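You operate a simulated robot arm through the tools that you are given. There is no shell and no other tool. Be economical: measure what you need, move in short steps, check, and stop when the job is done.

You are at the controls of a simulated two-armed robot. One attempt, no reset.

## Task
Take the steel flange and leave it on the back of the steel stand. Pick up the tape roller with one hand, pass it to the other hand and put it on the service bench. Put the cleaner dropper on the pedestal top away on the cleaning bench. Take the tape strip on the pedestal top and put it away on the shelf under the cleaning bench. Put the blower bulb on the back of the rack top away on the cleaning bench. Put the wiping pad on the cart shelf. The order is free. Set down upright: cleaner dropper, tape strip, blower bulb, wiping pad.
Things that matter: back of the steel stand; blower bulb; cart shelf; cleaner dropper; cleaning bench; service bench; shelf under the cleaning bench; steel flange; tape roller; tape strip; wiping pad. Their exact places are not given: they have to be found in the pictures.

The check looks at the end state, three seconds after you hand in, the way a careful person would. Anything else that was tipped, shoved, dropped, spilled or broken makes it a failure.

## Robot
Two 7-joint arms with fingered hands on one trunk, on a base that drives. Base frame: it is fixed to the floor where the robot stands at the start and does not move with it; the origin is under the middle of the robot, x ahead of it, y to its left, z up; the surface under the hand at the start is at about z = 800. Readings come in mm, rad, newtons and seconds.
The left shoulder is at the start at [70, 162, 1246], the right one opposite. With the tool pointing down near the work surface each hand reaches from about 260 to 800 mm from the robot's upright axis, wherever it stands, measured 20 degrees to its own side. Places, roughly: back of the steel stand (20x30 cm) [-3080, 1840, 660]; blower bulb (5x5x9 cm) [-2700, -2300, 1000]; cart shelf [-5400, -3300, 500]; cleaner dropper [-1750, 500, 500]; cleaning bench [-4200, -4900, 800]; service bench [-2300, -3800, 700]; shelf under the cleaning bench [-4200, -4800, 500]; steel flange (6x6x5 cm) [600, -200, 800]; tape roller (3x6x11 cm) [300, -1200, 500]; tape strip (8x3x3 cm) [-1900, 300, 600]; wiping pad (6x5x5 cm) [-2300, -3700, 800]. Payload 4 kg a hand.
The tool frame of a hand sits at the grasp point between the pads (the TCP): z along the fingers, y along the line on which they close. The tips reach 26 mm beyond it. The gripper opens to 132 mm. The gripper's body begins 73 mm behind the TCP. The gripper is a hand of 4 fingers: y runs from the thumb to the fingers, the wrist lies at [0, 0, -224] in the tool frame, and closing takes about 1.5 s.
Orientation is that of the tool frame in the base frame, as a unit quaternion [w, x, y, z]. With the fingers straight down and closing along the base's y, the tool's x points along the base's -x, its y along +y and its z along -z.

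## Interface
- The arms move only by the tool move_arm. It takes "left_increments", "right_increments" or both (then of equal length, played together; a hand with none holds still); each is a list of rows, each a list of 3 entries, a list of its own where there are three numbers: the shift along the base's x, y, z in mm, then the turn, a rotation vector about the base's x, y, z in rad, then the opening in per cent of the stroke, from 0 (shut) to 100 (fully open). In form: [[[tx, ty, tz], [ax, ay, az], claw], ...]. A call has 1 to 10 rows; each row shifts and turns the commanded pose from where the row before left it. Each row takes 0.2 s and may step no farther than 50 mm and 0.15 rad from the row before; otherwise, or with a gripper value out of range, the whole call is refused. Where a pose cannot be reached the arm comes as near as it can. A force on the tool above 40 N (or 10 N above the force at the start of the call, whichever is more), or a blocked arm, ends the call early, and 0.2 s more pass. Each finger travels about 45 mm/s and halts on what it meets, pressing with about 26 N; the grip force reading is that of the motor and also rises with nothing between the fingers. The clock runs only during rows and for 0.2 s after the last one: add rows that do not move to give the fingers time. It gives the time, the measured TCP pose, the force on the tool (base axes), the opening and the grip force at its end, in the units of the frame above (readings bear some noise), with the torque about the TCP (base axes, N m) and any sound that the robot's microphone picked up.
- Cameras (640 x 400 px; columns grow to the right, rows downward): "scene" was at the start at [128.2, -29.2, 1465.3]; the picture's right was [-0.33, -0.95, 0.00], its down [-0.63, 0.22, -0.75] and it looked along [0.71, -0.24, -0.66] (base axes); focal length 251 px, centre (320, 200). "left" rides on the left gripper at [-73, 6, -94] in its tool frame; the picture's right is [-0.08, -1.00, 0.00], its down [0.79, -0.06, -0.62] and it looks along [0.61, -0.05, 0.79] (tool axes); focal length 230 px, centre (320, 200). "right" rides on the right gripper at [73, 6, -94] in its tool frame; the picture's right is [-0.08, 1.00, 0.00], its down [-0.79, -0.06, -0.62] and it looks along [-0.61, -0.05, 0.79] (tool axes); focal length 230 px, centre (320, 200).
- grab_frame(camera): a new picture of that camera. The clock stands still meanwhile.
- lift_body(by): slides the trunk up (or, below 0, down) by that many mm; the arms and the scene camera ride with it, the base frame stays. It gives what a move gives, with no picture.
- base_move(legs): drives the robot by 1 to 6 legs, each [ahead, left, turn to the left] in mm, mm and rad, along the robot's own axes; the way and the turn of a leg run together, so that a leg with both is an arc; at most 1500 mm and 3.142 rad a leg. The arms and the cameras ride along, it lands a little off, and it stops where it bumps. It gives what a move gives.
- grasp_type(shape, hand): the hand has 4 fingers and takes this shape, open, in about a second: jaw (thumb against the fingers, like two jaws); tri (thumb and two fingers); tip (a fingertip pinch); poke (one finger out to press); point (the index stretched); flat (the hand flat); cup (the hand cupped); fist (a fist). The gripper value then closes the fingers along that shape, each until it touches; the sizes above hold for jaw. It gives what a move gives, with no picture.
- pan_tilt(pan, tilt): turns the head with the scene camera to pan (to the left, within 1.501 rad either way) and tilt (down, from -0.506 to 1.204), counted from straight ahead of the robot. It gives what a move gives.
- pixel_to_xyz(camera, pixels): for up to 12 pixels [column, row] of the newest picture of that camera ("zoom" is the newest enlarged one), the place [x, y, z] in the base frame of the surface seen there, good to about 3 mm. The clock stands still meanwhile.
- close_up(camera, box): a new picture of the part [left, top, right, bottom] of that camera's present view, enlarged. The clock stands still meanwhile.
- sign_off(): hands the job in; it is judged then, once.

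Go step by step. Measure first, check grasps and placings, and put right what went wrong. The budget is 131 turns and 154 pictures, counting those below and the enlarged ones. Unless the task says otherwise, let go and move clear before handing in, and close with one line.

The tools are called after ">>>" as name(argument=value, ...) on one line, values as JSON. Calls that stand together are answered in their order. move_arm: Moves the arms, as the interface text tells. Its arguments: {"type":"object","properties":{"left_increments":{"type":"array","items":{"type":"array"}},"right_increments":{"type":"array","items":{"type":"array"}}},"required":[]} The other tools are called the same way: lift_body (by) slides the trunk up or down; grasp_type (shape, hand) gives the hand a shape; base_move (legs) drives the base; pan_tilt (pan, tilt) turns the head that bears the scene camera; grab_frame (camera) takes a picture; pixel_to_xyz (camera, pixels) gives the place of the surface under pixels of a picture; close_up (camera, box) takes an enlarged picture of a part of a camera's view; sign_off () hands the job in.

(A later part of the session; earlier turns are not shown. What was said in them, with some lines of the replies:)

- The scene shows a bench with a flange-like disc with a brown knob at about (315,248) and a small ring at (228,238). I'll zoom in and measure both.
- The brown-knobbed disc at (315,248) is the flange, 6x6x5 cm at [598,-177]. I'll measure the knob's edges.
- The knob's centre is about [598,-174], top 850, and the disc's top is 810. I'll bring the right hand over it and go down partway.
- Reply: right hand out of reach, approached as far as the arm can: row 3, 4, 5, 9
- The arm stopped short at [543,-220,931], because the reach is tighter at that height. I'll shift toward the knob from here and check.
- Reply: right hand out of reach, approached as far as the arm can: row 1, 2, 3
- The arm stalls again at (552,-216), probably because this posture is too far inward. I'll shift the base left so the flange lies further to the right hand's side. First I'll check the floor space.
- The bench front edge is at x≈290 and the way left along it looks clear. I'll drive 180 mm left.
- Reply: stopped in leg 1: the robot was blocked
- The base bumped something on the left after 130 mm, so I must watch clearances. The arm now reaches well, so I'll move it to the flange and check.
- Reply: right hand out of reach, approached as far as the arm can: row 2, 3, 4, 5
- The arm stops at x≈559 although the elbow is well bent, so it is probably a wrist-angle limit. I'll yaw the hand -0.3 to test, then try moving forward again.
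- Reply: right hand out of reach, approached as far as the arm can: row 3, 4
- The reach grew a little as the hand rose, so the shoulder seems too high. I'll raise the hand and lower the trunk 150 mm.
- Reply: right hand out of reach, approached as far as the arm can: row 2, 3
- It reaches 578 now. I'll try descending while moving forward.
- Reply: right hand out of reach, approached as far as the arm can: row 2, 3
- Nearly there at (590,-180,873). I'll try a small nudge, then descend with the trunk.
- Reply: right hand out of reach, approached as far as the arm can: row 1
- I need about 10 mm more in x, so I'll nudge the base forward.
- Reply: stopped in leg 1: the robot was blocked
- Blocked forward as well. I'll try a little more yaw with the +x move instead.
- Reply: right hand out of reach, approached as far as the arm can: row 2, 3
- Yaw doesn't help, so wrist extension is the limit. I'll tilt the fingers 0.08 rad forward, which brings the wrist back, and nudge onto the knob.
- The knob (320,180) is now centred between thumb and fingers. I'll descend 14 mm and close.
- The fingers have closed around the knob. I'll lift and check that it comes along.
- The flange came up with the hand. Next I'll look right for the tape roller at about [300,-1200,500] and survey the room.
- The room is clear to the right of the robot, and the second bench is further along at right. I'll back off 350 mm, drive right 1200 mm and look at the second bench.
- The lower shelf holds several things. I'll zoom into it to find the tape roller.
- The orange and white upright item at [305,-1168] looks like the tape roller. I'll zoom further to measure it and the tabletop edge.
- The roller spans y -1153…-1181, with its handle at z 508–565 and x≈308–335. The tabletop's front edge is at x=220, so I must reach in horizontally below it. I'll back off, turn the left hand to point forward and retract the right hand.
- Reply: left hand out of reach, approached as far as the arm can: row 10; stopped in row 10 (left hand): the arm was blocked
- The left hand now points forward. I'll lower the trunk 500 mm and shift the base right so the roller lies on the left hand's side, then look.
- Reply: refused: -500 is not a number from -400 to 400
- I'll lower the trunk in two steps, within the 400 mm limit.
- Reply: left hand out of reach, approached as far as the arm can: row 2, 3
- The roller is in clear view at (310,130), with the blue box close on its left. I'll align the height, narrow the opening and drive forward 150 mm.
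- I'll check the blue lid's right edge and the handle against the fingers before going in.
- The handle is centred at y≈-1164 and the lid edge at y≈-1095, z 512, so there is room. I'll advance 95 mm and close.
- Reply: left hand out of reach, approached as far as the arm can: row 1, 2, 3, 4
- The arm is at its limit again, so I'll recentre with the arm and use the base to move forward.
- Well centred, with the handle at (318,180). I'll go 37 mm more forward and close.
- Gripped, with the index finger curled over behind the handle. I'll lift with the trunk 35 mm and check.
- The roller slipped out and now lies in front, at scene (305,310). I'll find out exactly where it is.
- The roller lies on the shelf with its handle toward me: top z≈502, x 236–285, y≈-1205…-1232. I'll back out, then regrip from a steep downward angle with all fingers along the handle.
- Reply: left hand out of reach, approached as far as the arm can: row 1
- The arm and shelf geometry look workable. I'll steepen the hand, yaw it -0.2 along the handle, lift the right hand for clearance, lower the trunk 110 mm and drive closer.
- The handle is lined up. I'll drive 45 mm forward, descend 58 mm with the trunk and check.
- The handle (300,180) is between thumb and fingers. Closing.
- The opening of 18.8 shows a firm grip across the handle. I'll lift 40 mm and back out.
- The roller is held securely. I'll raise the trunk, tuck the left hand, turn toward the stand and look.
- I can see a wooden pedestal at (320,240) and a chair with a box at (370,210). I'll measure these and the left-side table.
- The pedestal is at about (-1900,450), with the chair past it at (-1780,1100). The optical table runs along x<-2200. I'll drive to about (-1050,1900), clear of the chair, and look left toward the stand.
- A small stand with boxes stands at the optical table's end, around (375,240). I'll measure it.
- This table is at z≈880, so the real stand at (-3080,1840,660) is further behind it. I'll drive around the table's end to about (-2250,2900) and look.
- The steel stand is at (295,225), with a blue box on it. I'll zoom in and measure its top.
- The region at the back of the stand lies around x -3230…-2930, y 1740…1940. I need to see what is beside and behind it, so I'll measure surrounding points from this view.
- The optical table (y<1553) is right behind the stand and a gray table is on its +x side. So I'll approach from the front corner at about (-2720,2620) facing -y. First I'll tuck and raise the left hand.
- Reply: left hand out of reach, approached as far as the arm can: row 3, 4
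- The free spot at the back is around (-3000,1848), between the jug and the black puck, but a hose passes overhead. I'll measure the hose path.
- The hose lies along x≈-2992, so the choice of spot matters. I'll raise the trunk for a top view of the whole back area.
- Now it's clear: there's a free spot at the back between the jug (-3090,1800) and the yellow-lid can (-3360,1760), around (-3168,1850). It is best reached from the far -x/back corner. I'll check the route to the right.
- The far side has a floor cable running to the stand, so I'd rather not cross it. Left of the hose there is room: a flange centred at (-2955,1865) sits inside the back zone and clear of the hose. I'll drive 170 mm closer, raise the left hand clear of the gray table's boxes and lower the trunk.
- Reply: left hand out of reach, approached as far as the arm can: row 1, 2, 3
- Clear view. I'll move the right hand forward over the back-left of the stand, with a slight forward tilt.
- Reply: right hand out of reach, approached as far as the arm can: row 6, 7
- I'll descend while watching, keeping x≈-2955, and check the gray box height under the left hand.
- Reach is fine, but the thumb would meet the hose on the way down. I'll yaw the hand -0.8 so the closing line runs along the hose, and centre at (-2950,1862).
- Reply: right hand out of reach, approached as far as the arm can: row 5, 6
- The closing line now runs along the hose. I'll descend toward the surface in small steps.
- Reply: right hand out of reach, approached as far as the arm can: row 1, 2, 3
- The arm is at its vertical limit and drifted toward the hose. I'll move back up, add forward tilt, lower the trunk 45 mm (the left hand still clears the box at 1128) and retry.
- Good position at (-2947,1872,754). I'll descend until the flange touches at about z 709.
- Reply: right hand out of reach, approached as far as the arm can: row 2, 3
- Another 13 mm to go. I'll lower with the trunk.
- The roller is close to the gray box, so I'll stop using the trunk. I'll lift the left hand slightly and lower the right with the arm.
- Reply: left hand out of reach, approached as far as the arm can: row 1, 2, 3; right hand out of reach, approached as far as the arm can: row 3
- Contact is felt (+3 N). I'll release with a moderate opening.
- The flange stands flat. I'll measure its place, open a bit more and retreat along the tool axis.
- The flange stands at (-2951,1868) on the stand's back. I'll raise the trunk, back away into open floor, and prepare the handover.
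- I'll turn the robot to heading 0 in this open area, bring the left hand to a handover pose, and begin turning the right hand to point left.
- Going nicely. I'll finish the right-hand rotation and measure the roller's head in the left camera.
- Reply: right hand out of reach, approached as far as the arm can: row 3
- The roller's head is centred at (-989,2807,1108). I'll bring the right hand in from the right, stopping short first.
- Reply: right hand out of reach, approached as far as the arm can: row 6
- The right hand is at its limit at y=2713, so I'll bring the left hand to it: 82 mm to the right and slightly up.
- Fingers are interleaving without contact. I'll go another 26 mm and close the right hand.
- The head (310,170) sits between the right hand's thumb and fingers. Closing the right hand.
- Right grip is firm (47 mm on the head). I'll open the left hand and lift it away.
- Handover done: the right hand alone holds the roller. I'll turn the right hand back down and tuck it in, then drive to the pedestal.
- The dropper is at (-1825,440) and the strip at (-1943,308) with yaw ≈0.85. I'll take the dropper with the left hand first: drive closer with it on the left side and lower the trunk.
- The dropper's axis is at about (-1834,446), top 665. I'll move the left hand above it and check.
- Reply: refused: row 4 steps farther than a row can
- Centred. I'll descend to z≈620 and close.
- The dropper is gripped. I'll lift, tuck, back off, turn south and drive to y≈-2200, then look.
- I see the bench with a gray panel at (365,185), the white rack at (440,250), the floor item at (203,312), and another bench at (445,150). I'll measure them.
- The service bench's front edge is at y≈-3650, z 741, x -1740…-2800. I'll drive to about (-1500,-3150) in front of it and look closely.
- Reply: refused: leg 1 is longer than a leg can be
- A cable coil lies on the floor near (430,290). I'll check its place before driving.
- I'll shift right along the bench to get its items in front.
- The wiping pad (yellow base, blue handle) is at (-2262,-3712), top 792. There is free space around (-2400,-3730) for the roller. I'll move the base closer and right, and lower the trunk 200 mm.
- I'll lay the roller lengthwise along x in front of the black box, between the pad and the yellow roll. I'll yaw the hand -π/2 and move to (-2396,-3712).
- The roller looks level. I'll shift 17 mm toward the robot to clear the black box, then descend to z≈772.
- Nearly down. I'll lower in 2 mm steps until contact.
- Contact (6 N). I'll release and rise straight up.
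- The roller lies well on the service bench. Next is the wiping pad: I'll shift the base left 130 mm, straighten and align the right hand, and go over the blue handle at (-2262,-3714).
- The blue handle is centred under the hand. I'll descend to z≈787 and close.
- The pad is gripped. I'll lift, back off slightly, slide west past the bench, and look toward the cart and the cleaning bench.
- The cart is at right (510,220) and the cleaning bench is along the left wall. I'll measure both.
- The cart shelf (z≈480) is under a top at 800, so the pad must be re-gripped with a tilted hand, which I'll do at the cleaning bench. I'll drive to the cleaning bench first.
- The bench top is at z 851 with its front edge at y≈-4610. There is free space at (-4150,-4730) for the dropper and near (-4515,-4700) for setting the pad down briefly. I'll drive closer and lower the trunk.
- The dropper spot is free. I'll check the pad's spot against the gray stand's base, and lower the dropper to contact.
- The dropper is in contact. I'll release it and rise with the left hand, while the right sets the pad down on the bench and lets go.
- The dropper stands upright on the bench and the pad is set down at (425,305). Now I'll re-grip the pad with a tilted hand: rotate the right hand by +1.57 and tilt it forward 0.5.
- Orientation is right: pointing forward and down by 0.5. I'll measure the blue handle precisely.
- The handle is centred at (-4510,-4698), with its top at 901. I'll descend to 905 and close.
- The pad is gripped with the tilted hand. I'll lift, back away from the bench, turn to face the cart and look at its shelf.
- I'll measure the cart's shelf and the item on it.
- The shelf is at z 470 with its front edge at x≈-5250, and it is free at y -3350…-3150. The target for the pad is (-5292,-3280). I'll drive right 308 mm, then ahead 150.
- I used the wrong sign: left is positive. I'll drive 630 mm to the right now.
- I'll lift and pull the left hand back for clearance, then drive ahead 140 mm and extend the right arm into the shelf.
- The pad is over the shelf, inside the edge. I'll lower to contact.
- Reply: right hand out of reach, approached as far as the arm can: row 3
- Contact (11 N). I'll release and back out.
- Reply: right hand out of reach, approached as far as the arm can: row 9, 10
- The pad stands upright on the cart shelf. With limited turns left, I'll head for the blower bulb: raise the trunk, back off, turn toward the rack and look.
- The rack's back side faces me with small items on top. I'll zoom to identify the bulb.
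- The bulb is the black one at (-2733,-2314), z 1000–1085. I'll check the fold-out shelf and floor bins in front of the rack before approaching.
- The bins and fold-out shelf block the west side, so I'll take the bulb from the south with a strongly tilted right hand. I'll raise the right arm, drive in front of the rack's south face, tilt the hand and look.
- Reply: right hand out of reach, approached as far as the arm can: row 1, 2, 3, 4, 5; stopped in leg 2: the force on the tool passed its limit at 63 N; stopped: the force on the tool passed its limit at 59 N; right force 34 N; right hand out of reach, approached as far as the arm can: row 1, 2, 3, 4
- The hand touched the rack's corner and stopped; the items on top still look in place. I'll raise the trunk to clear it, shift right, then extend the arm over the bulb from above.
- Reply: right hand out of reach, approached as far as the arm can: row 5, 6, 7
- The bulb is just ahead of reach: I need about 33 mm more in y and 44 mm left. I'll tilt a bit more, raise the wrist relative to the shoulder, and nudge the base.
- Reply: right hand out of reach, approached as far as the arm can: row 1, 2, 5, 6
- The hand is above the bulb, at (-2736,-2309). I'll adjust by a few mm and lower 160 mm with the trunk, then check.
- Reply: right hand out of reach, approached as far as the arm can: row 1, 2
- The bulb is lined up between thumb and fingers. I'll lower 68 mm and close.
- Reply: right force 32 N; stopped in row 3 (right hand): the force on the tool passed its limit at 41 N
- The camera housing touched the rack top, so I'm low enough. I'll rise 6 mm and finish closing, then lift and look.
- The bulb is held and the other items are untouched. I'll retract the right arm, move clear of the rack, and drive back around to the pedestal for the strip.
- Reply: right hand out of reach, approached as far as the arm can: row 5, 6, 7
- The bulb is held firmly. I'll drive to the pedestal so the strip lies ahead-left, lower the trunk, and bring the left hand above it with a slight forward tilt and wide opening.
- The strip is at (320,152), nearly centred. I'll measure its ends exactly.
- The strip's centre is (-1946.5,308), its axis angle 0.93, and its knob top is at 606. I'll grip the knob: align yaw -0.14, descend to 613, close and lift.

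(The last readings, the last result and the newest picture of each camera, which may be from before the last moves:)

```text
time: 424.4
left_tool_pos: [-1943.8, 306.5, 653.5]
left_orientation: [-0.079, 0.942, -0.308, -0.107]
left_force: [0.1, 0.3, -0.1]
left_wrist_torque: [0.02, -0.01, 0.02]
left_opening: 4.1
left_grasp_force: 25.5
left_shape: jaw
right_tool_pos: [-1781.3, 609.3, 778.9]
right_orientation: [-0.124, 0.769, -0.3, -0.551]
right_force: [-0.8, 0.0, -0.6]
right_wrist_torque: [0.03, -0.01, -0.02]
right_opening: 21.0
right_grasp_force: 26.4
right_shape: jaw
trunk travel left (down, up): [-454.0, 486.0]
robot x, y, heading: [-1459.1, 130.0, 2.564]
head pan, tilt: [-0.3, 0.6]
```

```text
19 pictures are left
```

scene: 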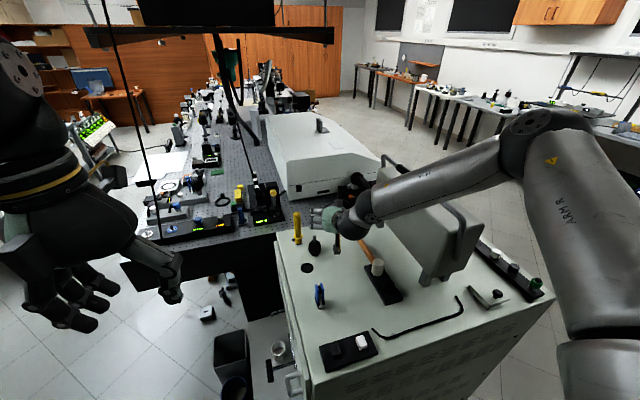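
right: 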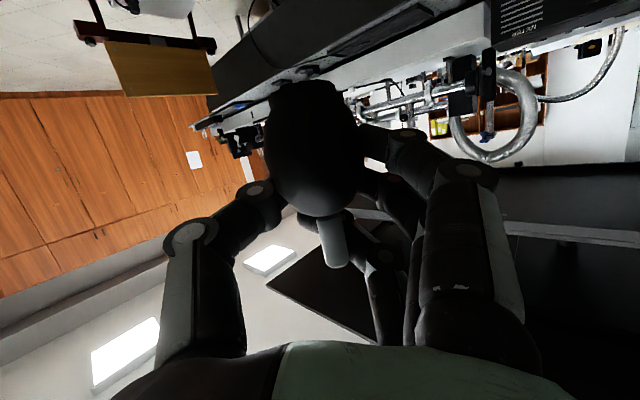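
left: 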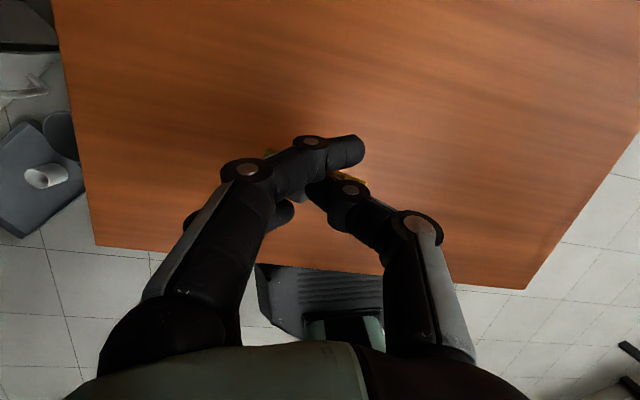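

The strip came up in the left hand. I'll raise the trunk, tuck the left hand a bit, and drive south toward the service corridor.

>>> lift_body(by=400)

>>> move_arm(left_increments=[[[30, -20, 20], [0, 0, 0], 0], [[30, -20, 20], [0, 0, 0], 0], [[30, -20, 20], [0, 0, 0], 0], [[0, 0, 0], [0, 0, 0], 0]])

>>> base_move(legs=[[-250, 0, 0], [0, 0, 2.148], [1500, 0, 0], [1480, 0, 0]])

>>> grab_frame(camera="left")

```text
time: 428.3
left_tool_pos: [-1944.8, 307.5, 1054.7]
left_orientation: [-0.08, 0.942, -0.308, -0.108]
left_force: [-0.1, 0.2, 0.0]
left_wrist_torque: [0.01, -0.03, 0.03]
left_opening: 4.2
left_grasp_force: 26.0
left_shape: jaw
right_tool_pos: [-1781.7, 608.8, 1179.9]
right_orientation: [-0.125, 0.769, -0.301, -0.551]
right_force: [0.5, 0.3, -0.1]
right_wrist_torque: [-0.04, -0.01, -0.02]
right_opening: 20.7
right_grasp_force: 26.2
right_shape: jaw
trunk travel left (down, up): [-854.0, 86.0]
robot x, y, heading: [-1455.7, 129.8, 2.566]
head pan, tilt: [-0.3, 0.6]
```

```text
time: 429.3
left_tool_pos: [-1855.3, 245.9, 1114.2]
left_orientation: [-0.079, 0.942, -0.308, -0.108]
left_force: [-0.1, -0.2, -1.4]
left_wrist_torque: [-0.01, 0.06, -0.02]
left_opening: 4.5
left_grasp_force: 25.8
left_shape: jaw
right_tool_pos: [-1780.8, 609.0, 1179.6]
right_orientation: [-0.124, 0.769, -0.3, -0.55]
right_force: [-0.9, 0.4, -1.2]
right_wrist_torque: [-0.02, 0.02, 0.01]
right_opening: 20.8
right_grasp_force: 25.5
right_shape: jaw
trunk travel left (down, up): [-854.0, 86.0]
robot x, y, heading: [-1461.2, 127.0, 2.56]
head pan, tilt: [-0.3, 0.6]
```

```text
time: 449.9
left_tool_pos: [-1255.1, -3331.1, 1113.9]
left_orientation: [0.054, 0.737, 0.663, -0.121]
left_force: [-0.4, -0.6, -0.9]
left_wrist_torque: [-0.01, 0.01, -0.02]
left_opening: 4.1
left_grasp_force: 26.0
left_shape: jaw
right_tool_pos: [-1603.8, -3450.4, 1179.3]
right_orientation: [0.416, 0.643, 0.517, -0.383]
right_force: [-0.9, 0.4, -1.1]
right_wrist_torque: [0.02, 0.03, 0.01]
right_opening: 21.0
right_grasp_force: 26.5
right_shape: jaw
trunk travel left (down, up): [-854.0, 86.0]
robot x, y, heading: [-1351.0, -2929.2, -1.619]
head pan, tilt: [-0.3, 0.6]
```

```text
18 pictures are left
```

left: 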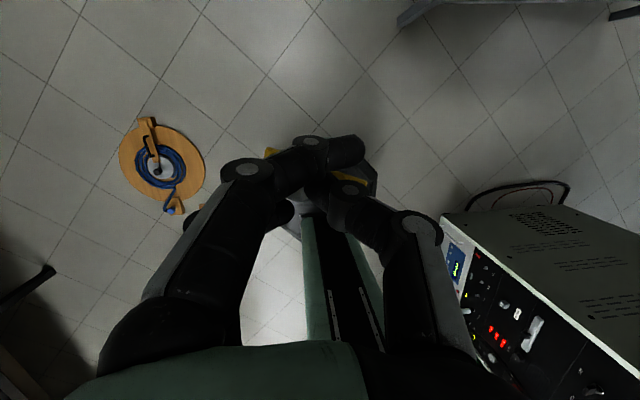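

Both objects are held. I'll go through the corridor west to x≈-4200, then south toward the cleaning bench.

>>> base_move(legs=[[205, 0, 0.048], [0, -1430, 0], [0, -1440, 0], [750, 0, 0]])

>>> pan_tilt(pan=0, tilt=0.7)

>>> grab_frame(camera="scene")

```text
time: 468.7
left_tool_pos: [-4073.3, -4342.4, 1114.9]
left_orientation: [0.06, 0.705, 0.696, -0.121]
left_force: [-0.1, -0.8, 0.4]
left_wrist_torque: [-0.02, -0.01, -0.02]
left_opening: 4.0
left_grasp_force: 26.1
left_shape: jaw
right_tool_pos: [-4409.7, -4493.7, 1180.4]
right_orientation: [0.434, 0.618, 0.546, -0.363]
right_force: [0.1, 0.4, -1.2]
right_wrist_torque: [-0.01, 0.02, -0.01]
right_opening: 20.8
right_grasp_force: 26.1
right_shape: jaw
trunk travel left (down, up): [-854.0, 86.0]
robot x, y, heading: [-4207.5, -3954.1, -1.527]
head pan, tilt: [-0.3, 0.6]
```

```text
time: 469.5
left_tool_pos: [-4073.1, -4342.7, 1113.9]
left_orientation: [0.06, 0.705, 0.697, -0.12]
left_force: [0.8, -0.5, 0.2]
left_wrist_torque: [-0.01, -0.02, -0.01]
left_opening: 3.9
left_grasp_force: 26.3
left_shape: jaw
right_tool_pos: [-4409.2, -4495.5, 1179.7]
right_orientation: [0.433, 0.618, 0.547, -0.362]
right_force: [-0.7, 0.4, -0.9]
right_wrist_torque: [0.03, 0.02, 0.01]
right_opening: 20.9
right_grasp_force: 26.1
right_shape: jaw
trunk travel left (down, up): [-854.0, 86.0]
robot x, y, heading: [-4203.6, -3951.9, -1.525]
head pan, tilt: [0.0, 0.7]
```

```text
17 pictures are left
```

scene: 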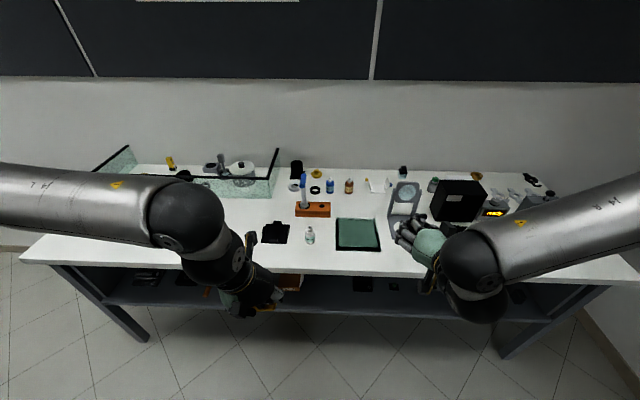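

The dropper is still upright at (310,235). I'll approach the bench so the bulb hangs over the free front spot near (-4500,-4655) and lower the trunk.

>>> base_move(legs=[[167, -73, -0.046]])

>>> lift_body(by=-258)

>>> grab_frame(camera="right")

>>> grab_frame(camera="scene")

```text
time: 471.0
left_tool_pos: [-4158.9, -4511.3, 1115.0]
left_orientation: [0.057, 0.72, 0.68, -0.123]
left_force: [0.5, 0.6, -0.3]
left_wrist_torque: [-0.01, -0.01, -0.02]
left_opening: 4.1
left_grasp_force: 26.0
left_shape: jaw
right_tool_pos: [-4499.9, -4645.6, 1180.8]
right_orientation: [0.427, 0.628, 0.533, -0.373]
right_force: [0.5, 0.7, -0.8]
right_wrist_torque: [0.02, 0.05, -0.03]
right_opening: 20.6
right_grasp_force: 25.8
right_shape: jaw
trunk travel left (down, up): [-854.0, 86.0]
robot x, y, heading: [-4276.9, -4115.6, -1.568]
head pan, tilt: [0.0, 0.7]
```

```text
time: 473.7
left_tool_pos: [-4160.7, -4512.8, 856.1]
left_orientation: [0.057, 0.721, 0.68, -0.12]
left_force: [0.1, -0.2, 0.3]
left_wrist_torque: [0.01, -0.01, -0.01]
left_opening: 3.9
left_grasp_force: 25.8
left_shape: jaw
right_tool_pos: [-4501.8, -4648.9, 922.0]
right_orientation: [0.425, 0.63, 0.533, -0.372]
right_force: [0.4, 0.2, -0.8]
right_wrist_torque: [-0.04, -0.01, 0.02]
right_opening: 20.6
right_grasp_force: 26.3
right_shape: jaw
trunk travel left (down, up): [-596.0, 344.0]
robot x, y, heading: [-4275.9, -4117.5, -1.572]
head pan, tilt: [0.0, 0.7]
```

```text
16 pictures are left
```

right: 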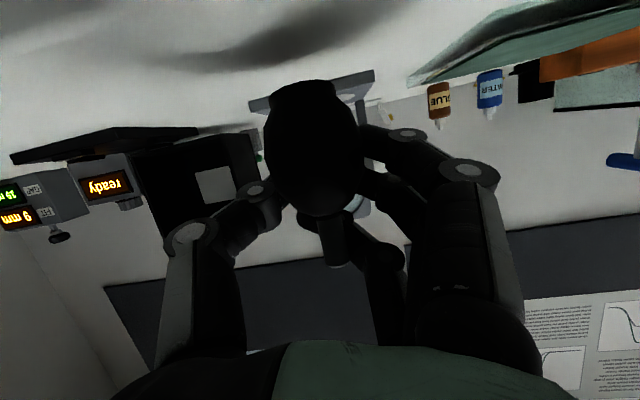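

```text
15 pictures are left
```

scene: 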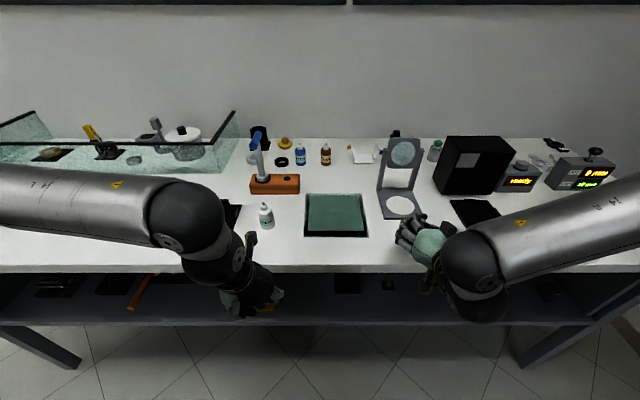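

The bulb hangs clear over the bench. I'll lower it to contact, release and back straight out.

>>> lift_body(by=-14)

>>> move_arm(right_increments=[[[0, -12, 0], [0, 0, 0], 0], [[0, 0, -2], [0, 0, 0], 0], [[0, 0, -2], [0, 0, 0], 0], [[0, 0, 0], [0, 0, 0], 0], [[0, 0, 0], [0, 0, 0], 20], [[0, 0, 0], [0, 0, 0], 35], [[0, 0, 0], [0, 0, 0], 50], [[0, 0, 0], [0, 0, 0], 55], [[0, 0, 0], [0, 0, 0], 55]])

>>> move_arm(right_increments=[[[0, 10, 2], [0, 0, 0], 55], [[0, 25, 4], [0, 0, 0], 55], [[0, 40, 10], [0, 0, 0], 55], [[0, 40, 20], [0, 0, 0], 55], [[0, 0, 0], [0, 0, 0], 55]])

>>> close_up(camera="scene", box=[340, 170, 520, 300])

>>> grab_frame(camera="left")

```text
time: 474.3
left_tool_pos: [-4159.4, -4512.6, 840.4]
left_orientation: [0.057, 0.72, 0.681, -0.121]
left_force: [-0.2, -0.2, 0.1]
left_wrist_torque: [0.01, 0.01, 0.02]
left_opening: 4.3
left_grasp_force: 25.3
left_shape: jaw
right_tool_pos: [-4503.2, -4648.5, 907.5]
right_orientation: [0.425, 0.63, 0.533, -0.372]
right_force: [0.3, 0.3, -0.1]
right_wrist_torque: [-0.03, 0.03, 0.01]
right_opening: 20.6
right_grasp_force: 26.0
right_shape: jaw
trunk travel left (down, up): [-582.0, 358.0]
robot x, y, heading: [-4277.1, -4119.3, -1.573]
head pan, tilt: [0.0, 0.7]
```

```text
time: 476.3
left_tool_pos: [-4160.1, -4512.5, 841.6]
left_orientation: [0.057, 0.72, 0.681, -0.122]
left_force: [-0.9, -0.4, -0.2]
left_wrist_torque: [-0.01, -0.03, 0.01]
left_opening: 4.5
left_grasp_force: 25.7
left_shape: jaw
right_tool_pos: [-4498.4, -4654.5, 897.5]
right_orientation: [0.421, 0.632, 0.538, -0.367]
right_force: [0.7, 0.3, -0.3]
right_wrist_torque: [-0.04, 0.01, 0.01]
right_opening: 72.2
right_grasp_force: 0.0
right_shape: jaw
right hand out of reach, approached as far as the arm can: row 1, 2, 3
trunk travel left (down, up): [-582.0, 358.0]
robot x, y, heading: [-4276.8, -4117.2, -1.57]
head pan, tilt: [0.0, 0.7]
```

```text
time: 477.5
left_tool_pos: [-4159.0, -4512.9, 841.5]
left_orientation: [0.056, 0.72, 0.68, -0.122]
left_force: [0.0, -1.4, 0.2]
left_wrist_torque: [0.0, 0.04, 0.01]
left_opening: 3.9
left_grasp_force: 26.2
left_shape: jaw
right_tool_pos: [-4500.5, -4638.8, 890.6]
right_orientation: [0.425, 0.63, 0.533, -0.372]
right_force: [0.0, -0.1, -0.1]
right_wrist_torque: [0.0, -0.01, -0.01]
right_opening: 71.9
right_grasp_force: 0.1
right_shape: jaw
right hand out of reach, approached as far as the arm can: row 2, 3, 4
trunk travel left (down, up): [-582.0, 358.0]
robot x, y, heading: [-4272.6, -4118.2, -1.571]
head pan, tilt: [0.0, 0.7]
```

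```text
3.08 times, centred on (430, 235) of scene
```

zoom: 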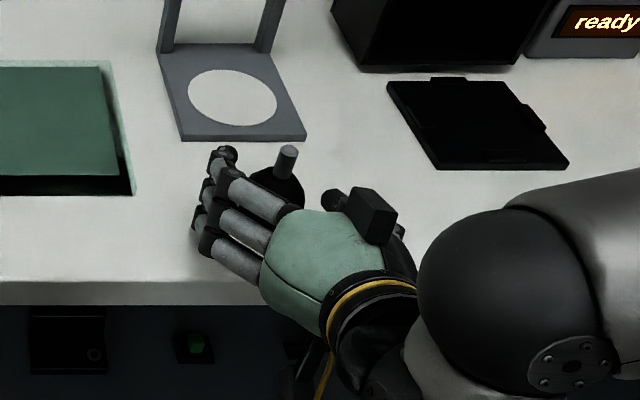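

```text
13 pictures are left
```

left: 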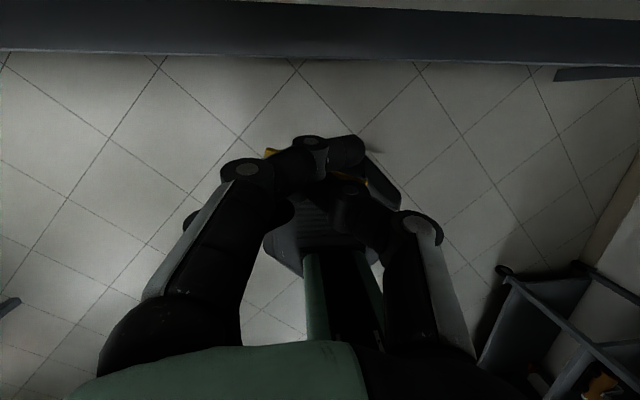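

The bulb stands upright. I'll back the base off to free the right hand, then lower the trunk and look at the shelf below.

>>> base_move(legs=[[-210, 0, 0]])

>>> lift_body(by=-300)

>>> pan_tilt(pan=0, tilt=0.6)

>>> grab_frame(camera="scene")

>>> pixel_to_xyz(camera="scene", pixels=[[300, 200], [300, 212], [300, 220], [300, 228], [300, 235], [300, 242], [330, 212], [330, 225], [270, 212], [360, 212], [300, 130], [300, 145]])

```text
time: 479.1
left_tool_pos: [-4157.9, -4300.9, 842.1]
left_orientation: [0.057, 0.718, 0.683, -0.121]
left_force: [-0.2, -0.2, -0.1]
left_wrist_torque: [-0.01, 0.01, 0.02]
left_opening: 4.0
left_grasp_force: 26.0
left_shape: jaw
right_tool_pos: [-4497.4, -4430.9, 890.9]
right_orientation: [0.427, 0.628, 0.535, -0.37]
right_force: [-0.2, 0.4, -0.1]
right_wrist_torque: [0.01, 0.0, -0.01]
right_opening: 71.9
right_grasp_force: 0.1
right_shape: jaw
trunk travel left (down, up): [-582.0, 358.0]
robot x, y, heading: [-4276.2, -3906.1, -1.562]
head pan, tilt: [0.0, 0.7]
```

```text
time: 482.1
left_tool_pos: [-4157.6, -4300.7, 540.9]
left_orientation: [0.057, 0.717, 0.684, -0.121]
left_force: [-0.3, -0.2, 0.1]
left_wrist_torque: [0.01, 0.02, 0.0]
left_opening: 3.9
left_grasp_force: 26.2
left_shape: jaw
right_tool_pos: [-4497.4, -4429.7, 590.5]
right_orientation: [0.427, 0.627, 0.535, -0.37]
right_force: [-0.5, 0.3, 0.1]
right_wrist_torque: [0.02, -0.03, -0.01]
right_opening: 71.9
right_grasp_force: 0.1
right_shape: jaw
trunk travel left (down, up): [-282.0, 658.0]
robot x, y, heading: [-4276.9, -3911.2, -1.565]
head pan, tilt: [0.0, 0.7]
```

```text
time: 482.8
left_tool_pos: [-4157.6, -4301.2, 540.9]
left_orientation: [0.057, 0.717, 0.684, -0.121]
left_force: [-0.5, -0.6, -0.1]
left_wrist_torque: [0.0, -0.02, 0.02]
left_opening: 3.8
left_grasp_force: 26.1
left_shape: jaw
right_tool_pos: [-4497.0, -4430.5, 590.6]
right_orientation: [0.426, 0.628, 0.535, -0.371]
right_force: [0.1, 0.4, -0.3]
right_wrist_torque: [0.0, 0.04, 0.01]
right_opening: 71.9
right_grasp_force: 0.0
right_shape: jaw
trunk travel left (down, up): [-282.0, 658.0]
robot x, y, heading: [-4270.6, -3909.0, -1.566]
head pan, tilt: [0.0, 0.6]
```

```text
12 pictures are left
```

scene: 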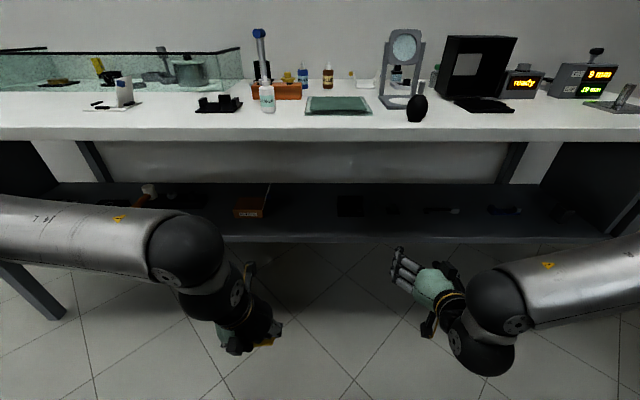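

```text
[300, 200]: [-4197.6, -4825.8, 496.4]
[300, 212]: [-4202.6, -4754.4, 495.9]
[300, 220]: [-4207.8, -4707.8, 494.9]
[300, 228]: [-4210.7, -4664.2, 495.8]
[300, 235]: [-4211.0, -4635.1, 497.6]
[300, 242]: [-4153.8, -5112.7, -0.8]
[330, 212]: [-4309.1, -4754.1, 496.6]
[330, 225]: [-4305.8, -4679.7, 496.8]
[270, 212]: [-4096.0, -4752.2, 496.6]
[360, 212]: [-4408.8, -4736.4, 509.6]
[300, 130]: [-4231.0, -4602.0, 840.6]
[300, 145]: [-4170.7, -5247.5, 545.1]
```

The bulb and dropper both stand upright on the bench. The shelf is at z 496, front edge y≈-4625, free around x -4185. I'll straighten and pull back the right hand, drive ahead 205 mm, and start moving the strip in under the bench.

>>> move_arm(right_increments=[[[0, 14, 0], [0.13, 0, 0], 50], [[0, 14, 0], [0.13, 0, 0], 50], [[0, 14, 0], [0.13, 0, 0], 50], [[0, 14, 0], [0.13, 0, 0], 50], [[0, 14, 0], [0.13, 0, 0], 50], [[0, 14, 0], [0.13, 0, 0], 50], [[0, 14, 0], [0.13, 0, 0], 50], [[0, 14, 0], [0.13, 0, 0], 50], [[0, 14, 0], [0.13, 0, 0], 50], [[0, 0, 0], [0, 0, 0], 50]])

>>> base_move(legs=[[205, 0, -0.005]])

>>> move_arm(left_increments=[[[-6, -20, 0], [0, 0, 0], 0], [[-7, -20, 0], [0, 0, 0], 0], [[-7, -20, 0], [0, 0, 0], 0], [[-7, -20, 0], [0, 0, 0], 0], [[0, 0, 0], [0, 0, 0], 0]])

>>> grab_frame(camera="scene")

>>> grab_frame(camera="left")

```text
time: 485.0
left_tool_pos: [-4157.3, -4300.9, 541.9]
left_orientation: [0.057, 0.717, 0.684, -0.121]
left_force: [-0.5, -0.6, 0.2]
left_wrist_torque: [0.0, 0.0, -0.02]
left_opening: 4.2
left_grasp_force: 25.8
left_shape: jaw
right_tool_pos: [-4502.9, -4346.8, 603.6]
right_orientation: [0.072, 0.755, 0.649, -0.061]
right_force: [0.1, 0.4, -0.2]
right_wrist_torque: [0.01, 0.0, -0.02]
right_opening: 66.8
right_grasp_force: 0.0
right_shape: jaw
right hand out of reach, approached as far as the arm can: row 1, 2, 3
trunk travel left (down, up): [-282.0, 658.0]
robot x, y, heading: [-4274.1, -3905.1, -1.565]
head pan, tilt: [0.0, 0.6]
```

```text
time: 486.6
left_tool_pos: [-4155.7, -4508.1, 540.8]
left_orientation: [0.058, 0.717, 0.684, -0.121]
left_force: [0.0, -0.5, 0.0]
left_wrist_torque: [0.0, -0.03, 0.03]
left_opening: 4.2
left_grasp_force: 26.1
left_shape: jaw
right_tool_pos: [-4501.6, -4553.6, 602.6]
right_orientation: [0.071, 0.756, 0.648, -0.061]
right_force: [0.1, 0.1, 0.0]
right_wrist_torque: [0.01, 0.0, 0.01]
right_opening: 66.8
right_grasp_force: 0.0
right_shape: jaw
trunk travel left (down, up): [-282.0, 658.0]
robot x, y, heading: [-4271.6, -4116.6, -1.563]
head pan, tilt: [0.0, 0.6]
```

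```text
time: 487.9
left_tool_pos: [-4183.0, -4588.1, 540.3]
left_orientation: [0.057, 0.718, 0.683, -0.121]
left_force: [0.5, -0.6, -0.2]
left_wrist_torque: [0.01, -0.01, -0.02]
left_opening: 4.3
left_grasp_force: 25.9
left_shape: jaw
right_tool_pos: [-4502.1, -4554.5, 603.8]
right_orientation: [0.073, 0.756, 0.648, -0.061]
right_force: [-0.3, 0.1, -0.4]
right_wrist_torque: [0.0, 0.02, 0.0]
right_opening: 66.6
right_grasp_force: 0.1
right_shape: jaw
trunk travel left (down, up): [-282.0, 658.0]
robot x, y, heading: [-4277.6, -4112.7, -1.561]
head pan, tilt: [0.0, 0.6]
```

```text
11 pictures are left
```

scene: 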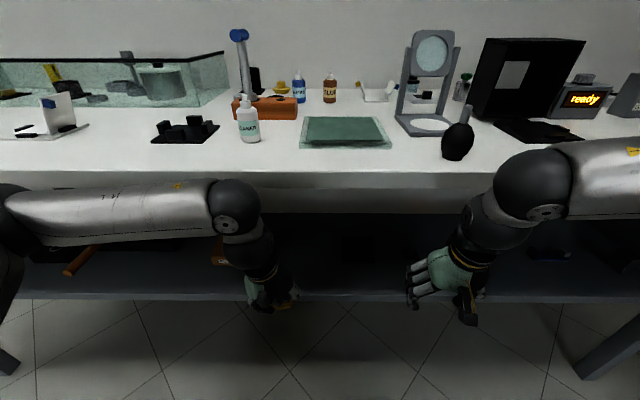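

```text
10 pictures are left
```

left: 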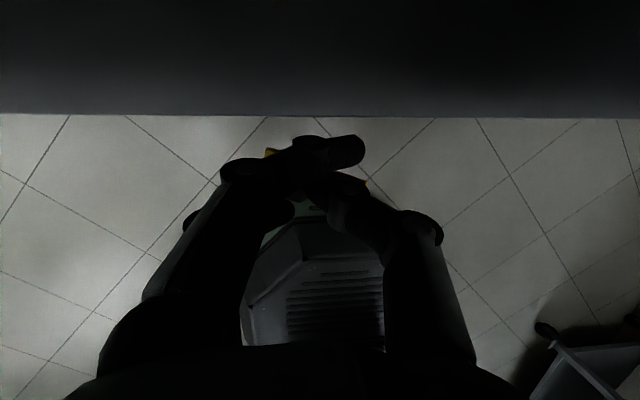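

The wrist would touch the bench's underside at this tilt. I'll tilt the hand 0.4 further (the strip can pivot flat about its long axis), move in under the bench and lower to contact.

>>> move_arm(left_increments=[[[0, 0, 2], [-0.1, 0, 0], 0], [[0, 0, 2], [-0.1, 0, 0], 0], [[0, 0, 2], [-0.1, 0, 0], 0], [[0, 0, 0], [-0.1, 0, 0], 0], [[0, -21, 0], [0, 0, 0], 0], [[0, -21, 0], [0, 0, 0], 0], [[0, -21, 0], [0, 0, 0], 0], [[0, 0, 0], [0, 0, 0], 0]])

>>> move_arm(left_increments=[[[0, 0, -5], [0, 0, 0], 0], [[0, 0, -3], [0, 0, 0], 0], [[0, 0, -2], [0, 0, 0], 0], [[0, 0, -2], [0, 0, 0], 0], [[0, 0, 0], [0, 0, 0], 0]])

>>> grab_frame(camera="left")

>>> close_up(camera="scene", box=[170, 160, 370, 320])

```text
time: 489.6
left_tool_pos: [-4181.6, -4651.2, 548.0]
left_orientation: [0.198, 0.692, 0.646, -0.255]
left_force: [-0.5, 0.6, 0.3]
left_wrist_torque: [-0.01, 0.03, -0.03]
left_opening: 4.1
left_grasp_force: 25.2
left_shape: jaw
right_tool_pos: [-4502.7, -4554.2, 604.1]
right_orientation: [0.071, 0.756, 0.648, -0.061]
right_force: [0.0, 0.5, -0.3]
right_wrist_torque: [0.01, 0.0, 0.0]
right_opening: 67.1
right_grasp_force: 0.0
right_shape: jaw
trunk travel left (down, up): [-282.0, 658.0]
robot x, y, heading: [-4271.1, -4114.8, -1.566]
head pan, tilt: [0.0, 0.6]
```

```text
time: 490.9
left_tool_pos: [-4182.3, -4650.1, 535.8]
left_orientation: [0.199, 0.692, 0.646, -0.255]
left_force: [-1.8, -0.4, 7.8]
left_wrist_torque: [-0.13, -0.25, -0.04]
left_opening: 4.0
left_grasp_force: 25.6
left_shape: jaw
right_tool_pos: [-4501.6, -4553.2, 603.4]
right_orientation: [0.073, 0.755, 0.648, -0.061]
right_force: [-0.3, -1.0, -0.3]
right_wrist_torque: [0.01, 0.0, -0.04]
right_opening: 66.7
right_grasp_force: 0.1
right_shape: jaw
trunk travel left (down, up): [-282.0, 658.0]
robot x, y, heading: [-4273.8, -4111.9, -1.564]
head pan, tilt: [0.0, 0.6]
```

```text
9 pictures are left
```

left: 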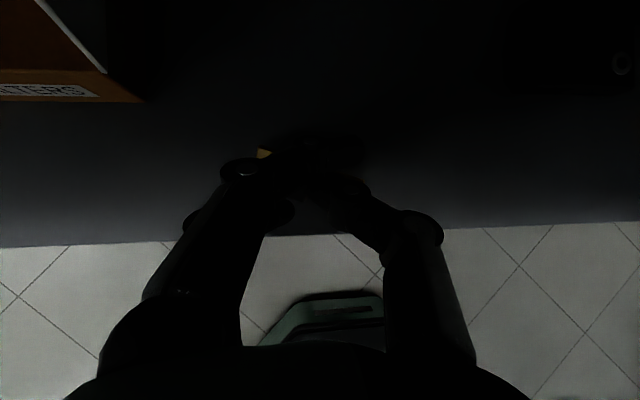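

```text
2.50 times, centred on (270, 240) of scene
5 turns are left
```

zoom: 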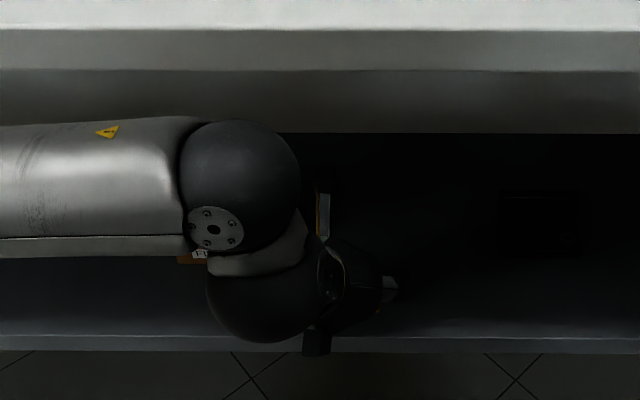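

Contact of 8 N with the shelf. I'll open, rise slightly and back out, then look.

>>> move_arm(left_increments=[[[0, 0, 0], [0, 0, 0], 20], [[0, 0, 0], [0, 0, 0], 35], [[0, 0, 0], [0, 0, 0], 45], [[0, 0, 0], [0, 0, 0], 45], [[0, 0, 0], [0, 0, 0], 45], [[0, 3, 8], [0, 0, 0], 45], [[0, 9, 12], [0, 0, 0], 45], [[0, 20, 12], [0, 0, 0], 45], [[0, 40, 5], [0, 0, 0], 45], [[0, 40, 0], [0, 0, 0], 45]])

>>> grab_frame(camera="left")

>>> base_move(legs=[[-250, 0, 0]])

>>> close_up(camera="scene", box=[200, 90, 480, 265])

```text
time: 493.1
left_tool_pos: [-4189.1, -4553.6, 570.5]
left_orientation: [0.198, 0.692, 0.646, -0.253]
left_force: [0.0, -0.1, -0.9]
left_wrist_torque: [-0.04, -0.01, 0.01]
left_opening: 58.7
left_grasp_force: 0.1
left_shape: jaw
left hand out of reach, approached as far as the arm can: row 10
right_tool_pos: [-4501.9, -4551.8, 603.5]
right_orientation: [0.073, 0.756, 0.648, -0.06]
right_force: [0.2, -0.4, 0.7]
right_wrist_torque: [0.0, 0.01, 0.0]
right_opening: 66.6
right_grasp_force: 0.1
right_shape: jaw
trunk travel left (down, up): [-282.0, 658.0]
robot x, y, heading: [-4276.0, -4115.5, -1.56]
head pan, tilt: [0.0, 0.6]
```

```text
7 pictures are left
```

left: 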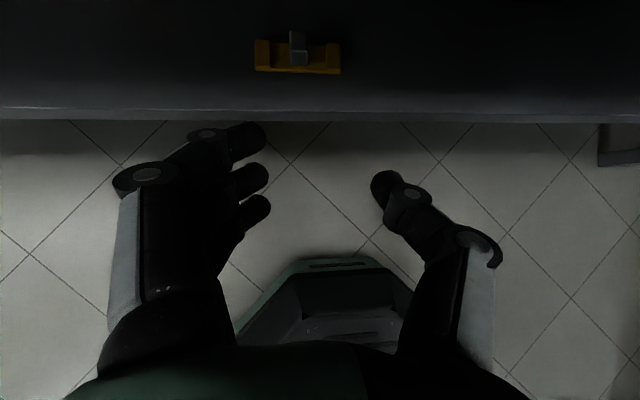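

```text
time: 494.9
left_tool_pos: [-4191.4, -4300.5, 571.7]
left_orientation: [0.199, 0.692, 0.645, -0.255]
left_force: [0.7, -0.7, 0.6]
left_wrist_torque: [0.0, 0.01, 0.01]
left_opening: 58.9
left_grasp_force: 0.1
left_shape: jaw
right_tool_pos: [-4503.7, -4300.8, 604.4]
right_orientation: [0.072, 0.756, 0.648, -0.062]
right_force: [-0.6, 0.5, 0.3]
right_wrist_torque: [-0.01, -0.01, -0.04]
right_opening: 67.0
right_grasp_force: 0.1
right_shape: jaw
trunk travel left (down, up): [-282.0, 658.0]
robot x, y, heading: [-4277.3, -3863.4, -1.56]
head pan, tilt: [0.0, 0.6]
```

```text
2.29 times, centred on (340, 178) of scene
4 turns are left
```

zoom: 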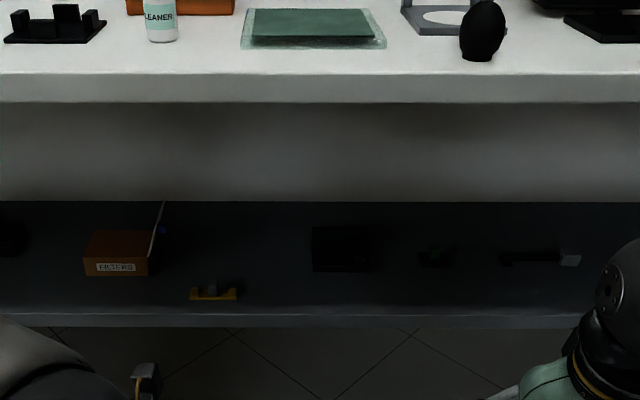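

The last pictures show the strip flat on the shelf with its knob up at (212,290), and the dropper and bulb upright on the bench. Both hands are empty and clear, so I'm handing in.

>>> sign_off()

```text
The job is handed in.
```

I handed the job in with all six items delivered: the flange on the back of the steel stand, the roller (passed left hand to right) on the service bench, the dropper and bulb upright on the cleaning bench, the strip on the shelf under it, and the pad upright on the cart shelf. Some things could cost marks: the flange sits close to the edge of its zone, beside a hose and jug. The roller slipped and fell over on its shelf before I regripped it. The base bumped something early on, and my right hand hit the rack corner at 63 N; nothing looked moved on the rack afterwards, but I never found out what the base bumped.
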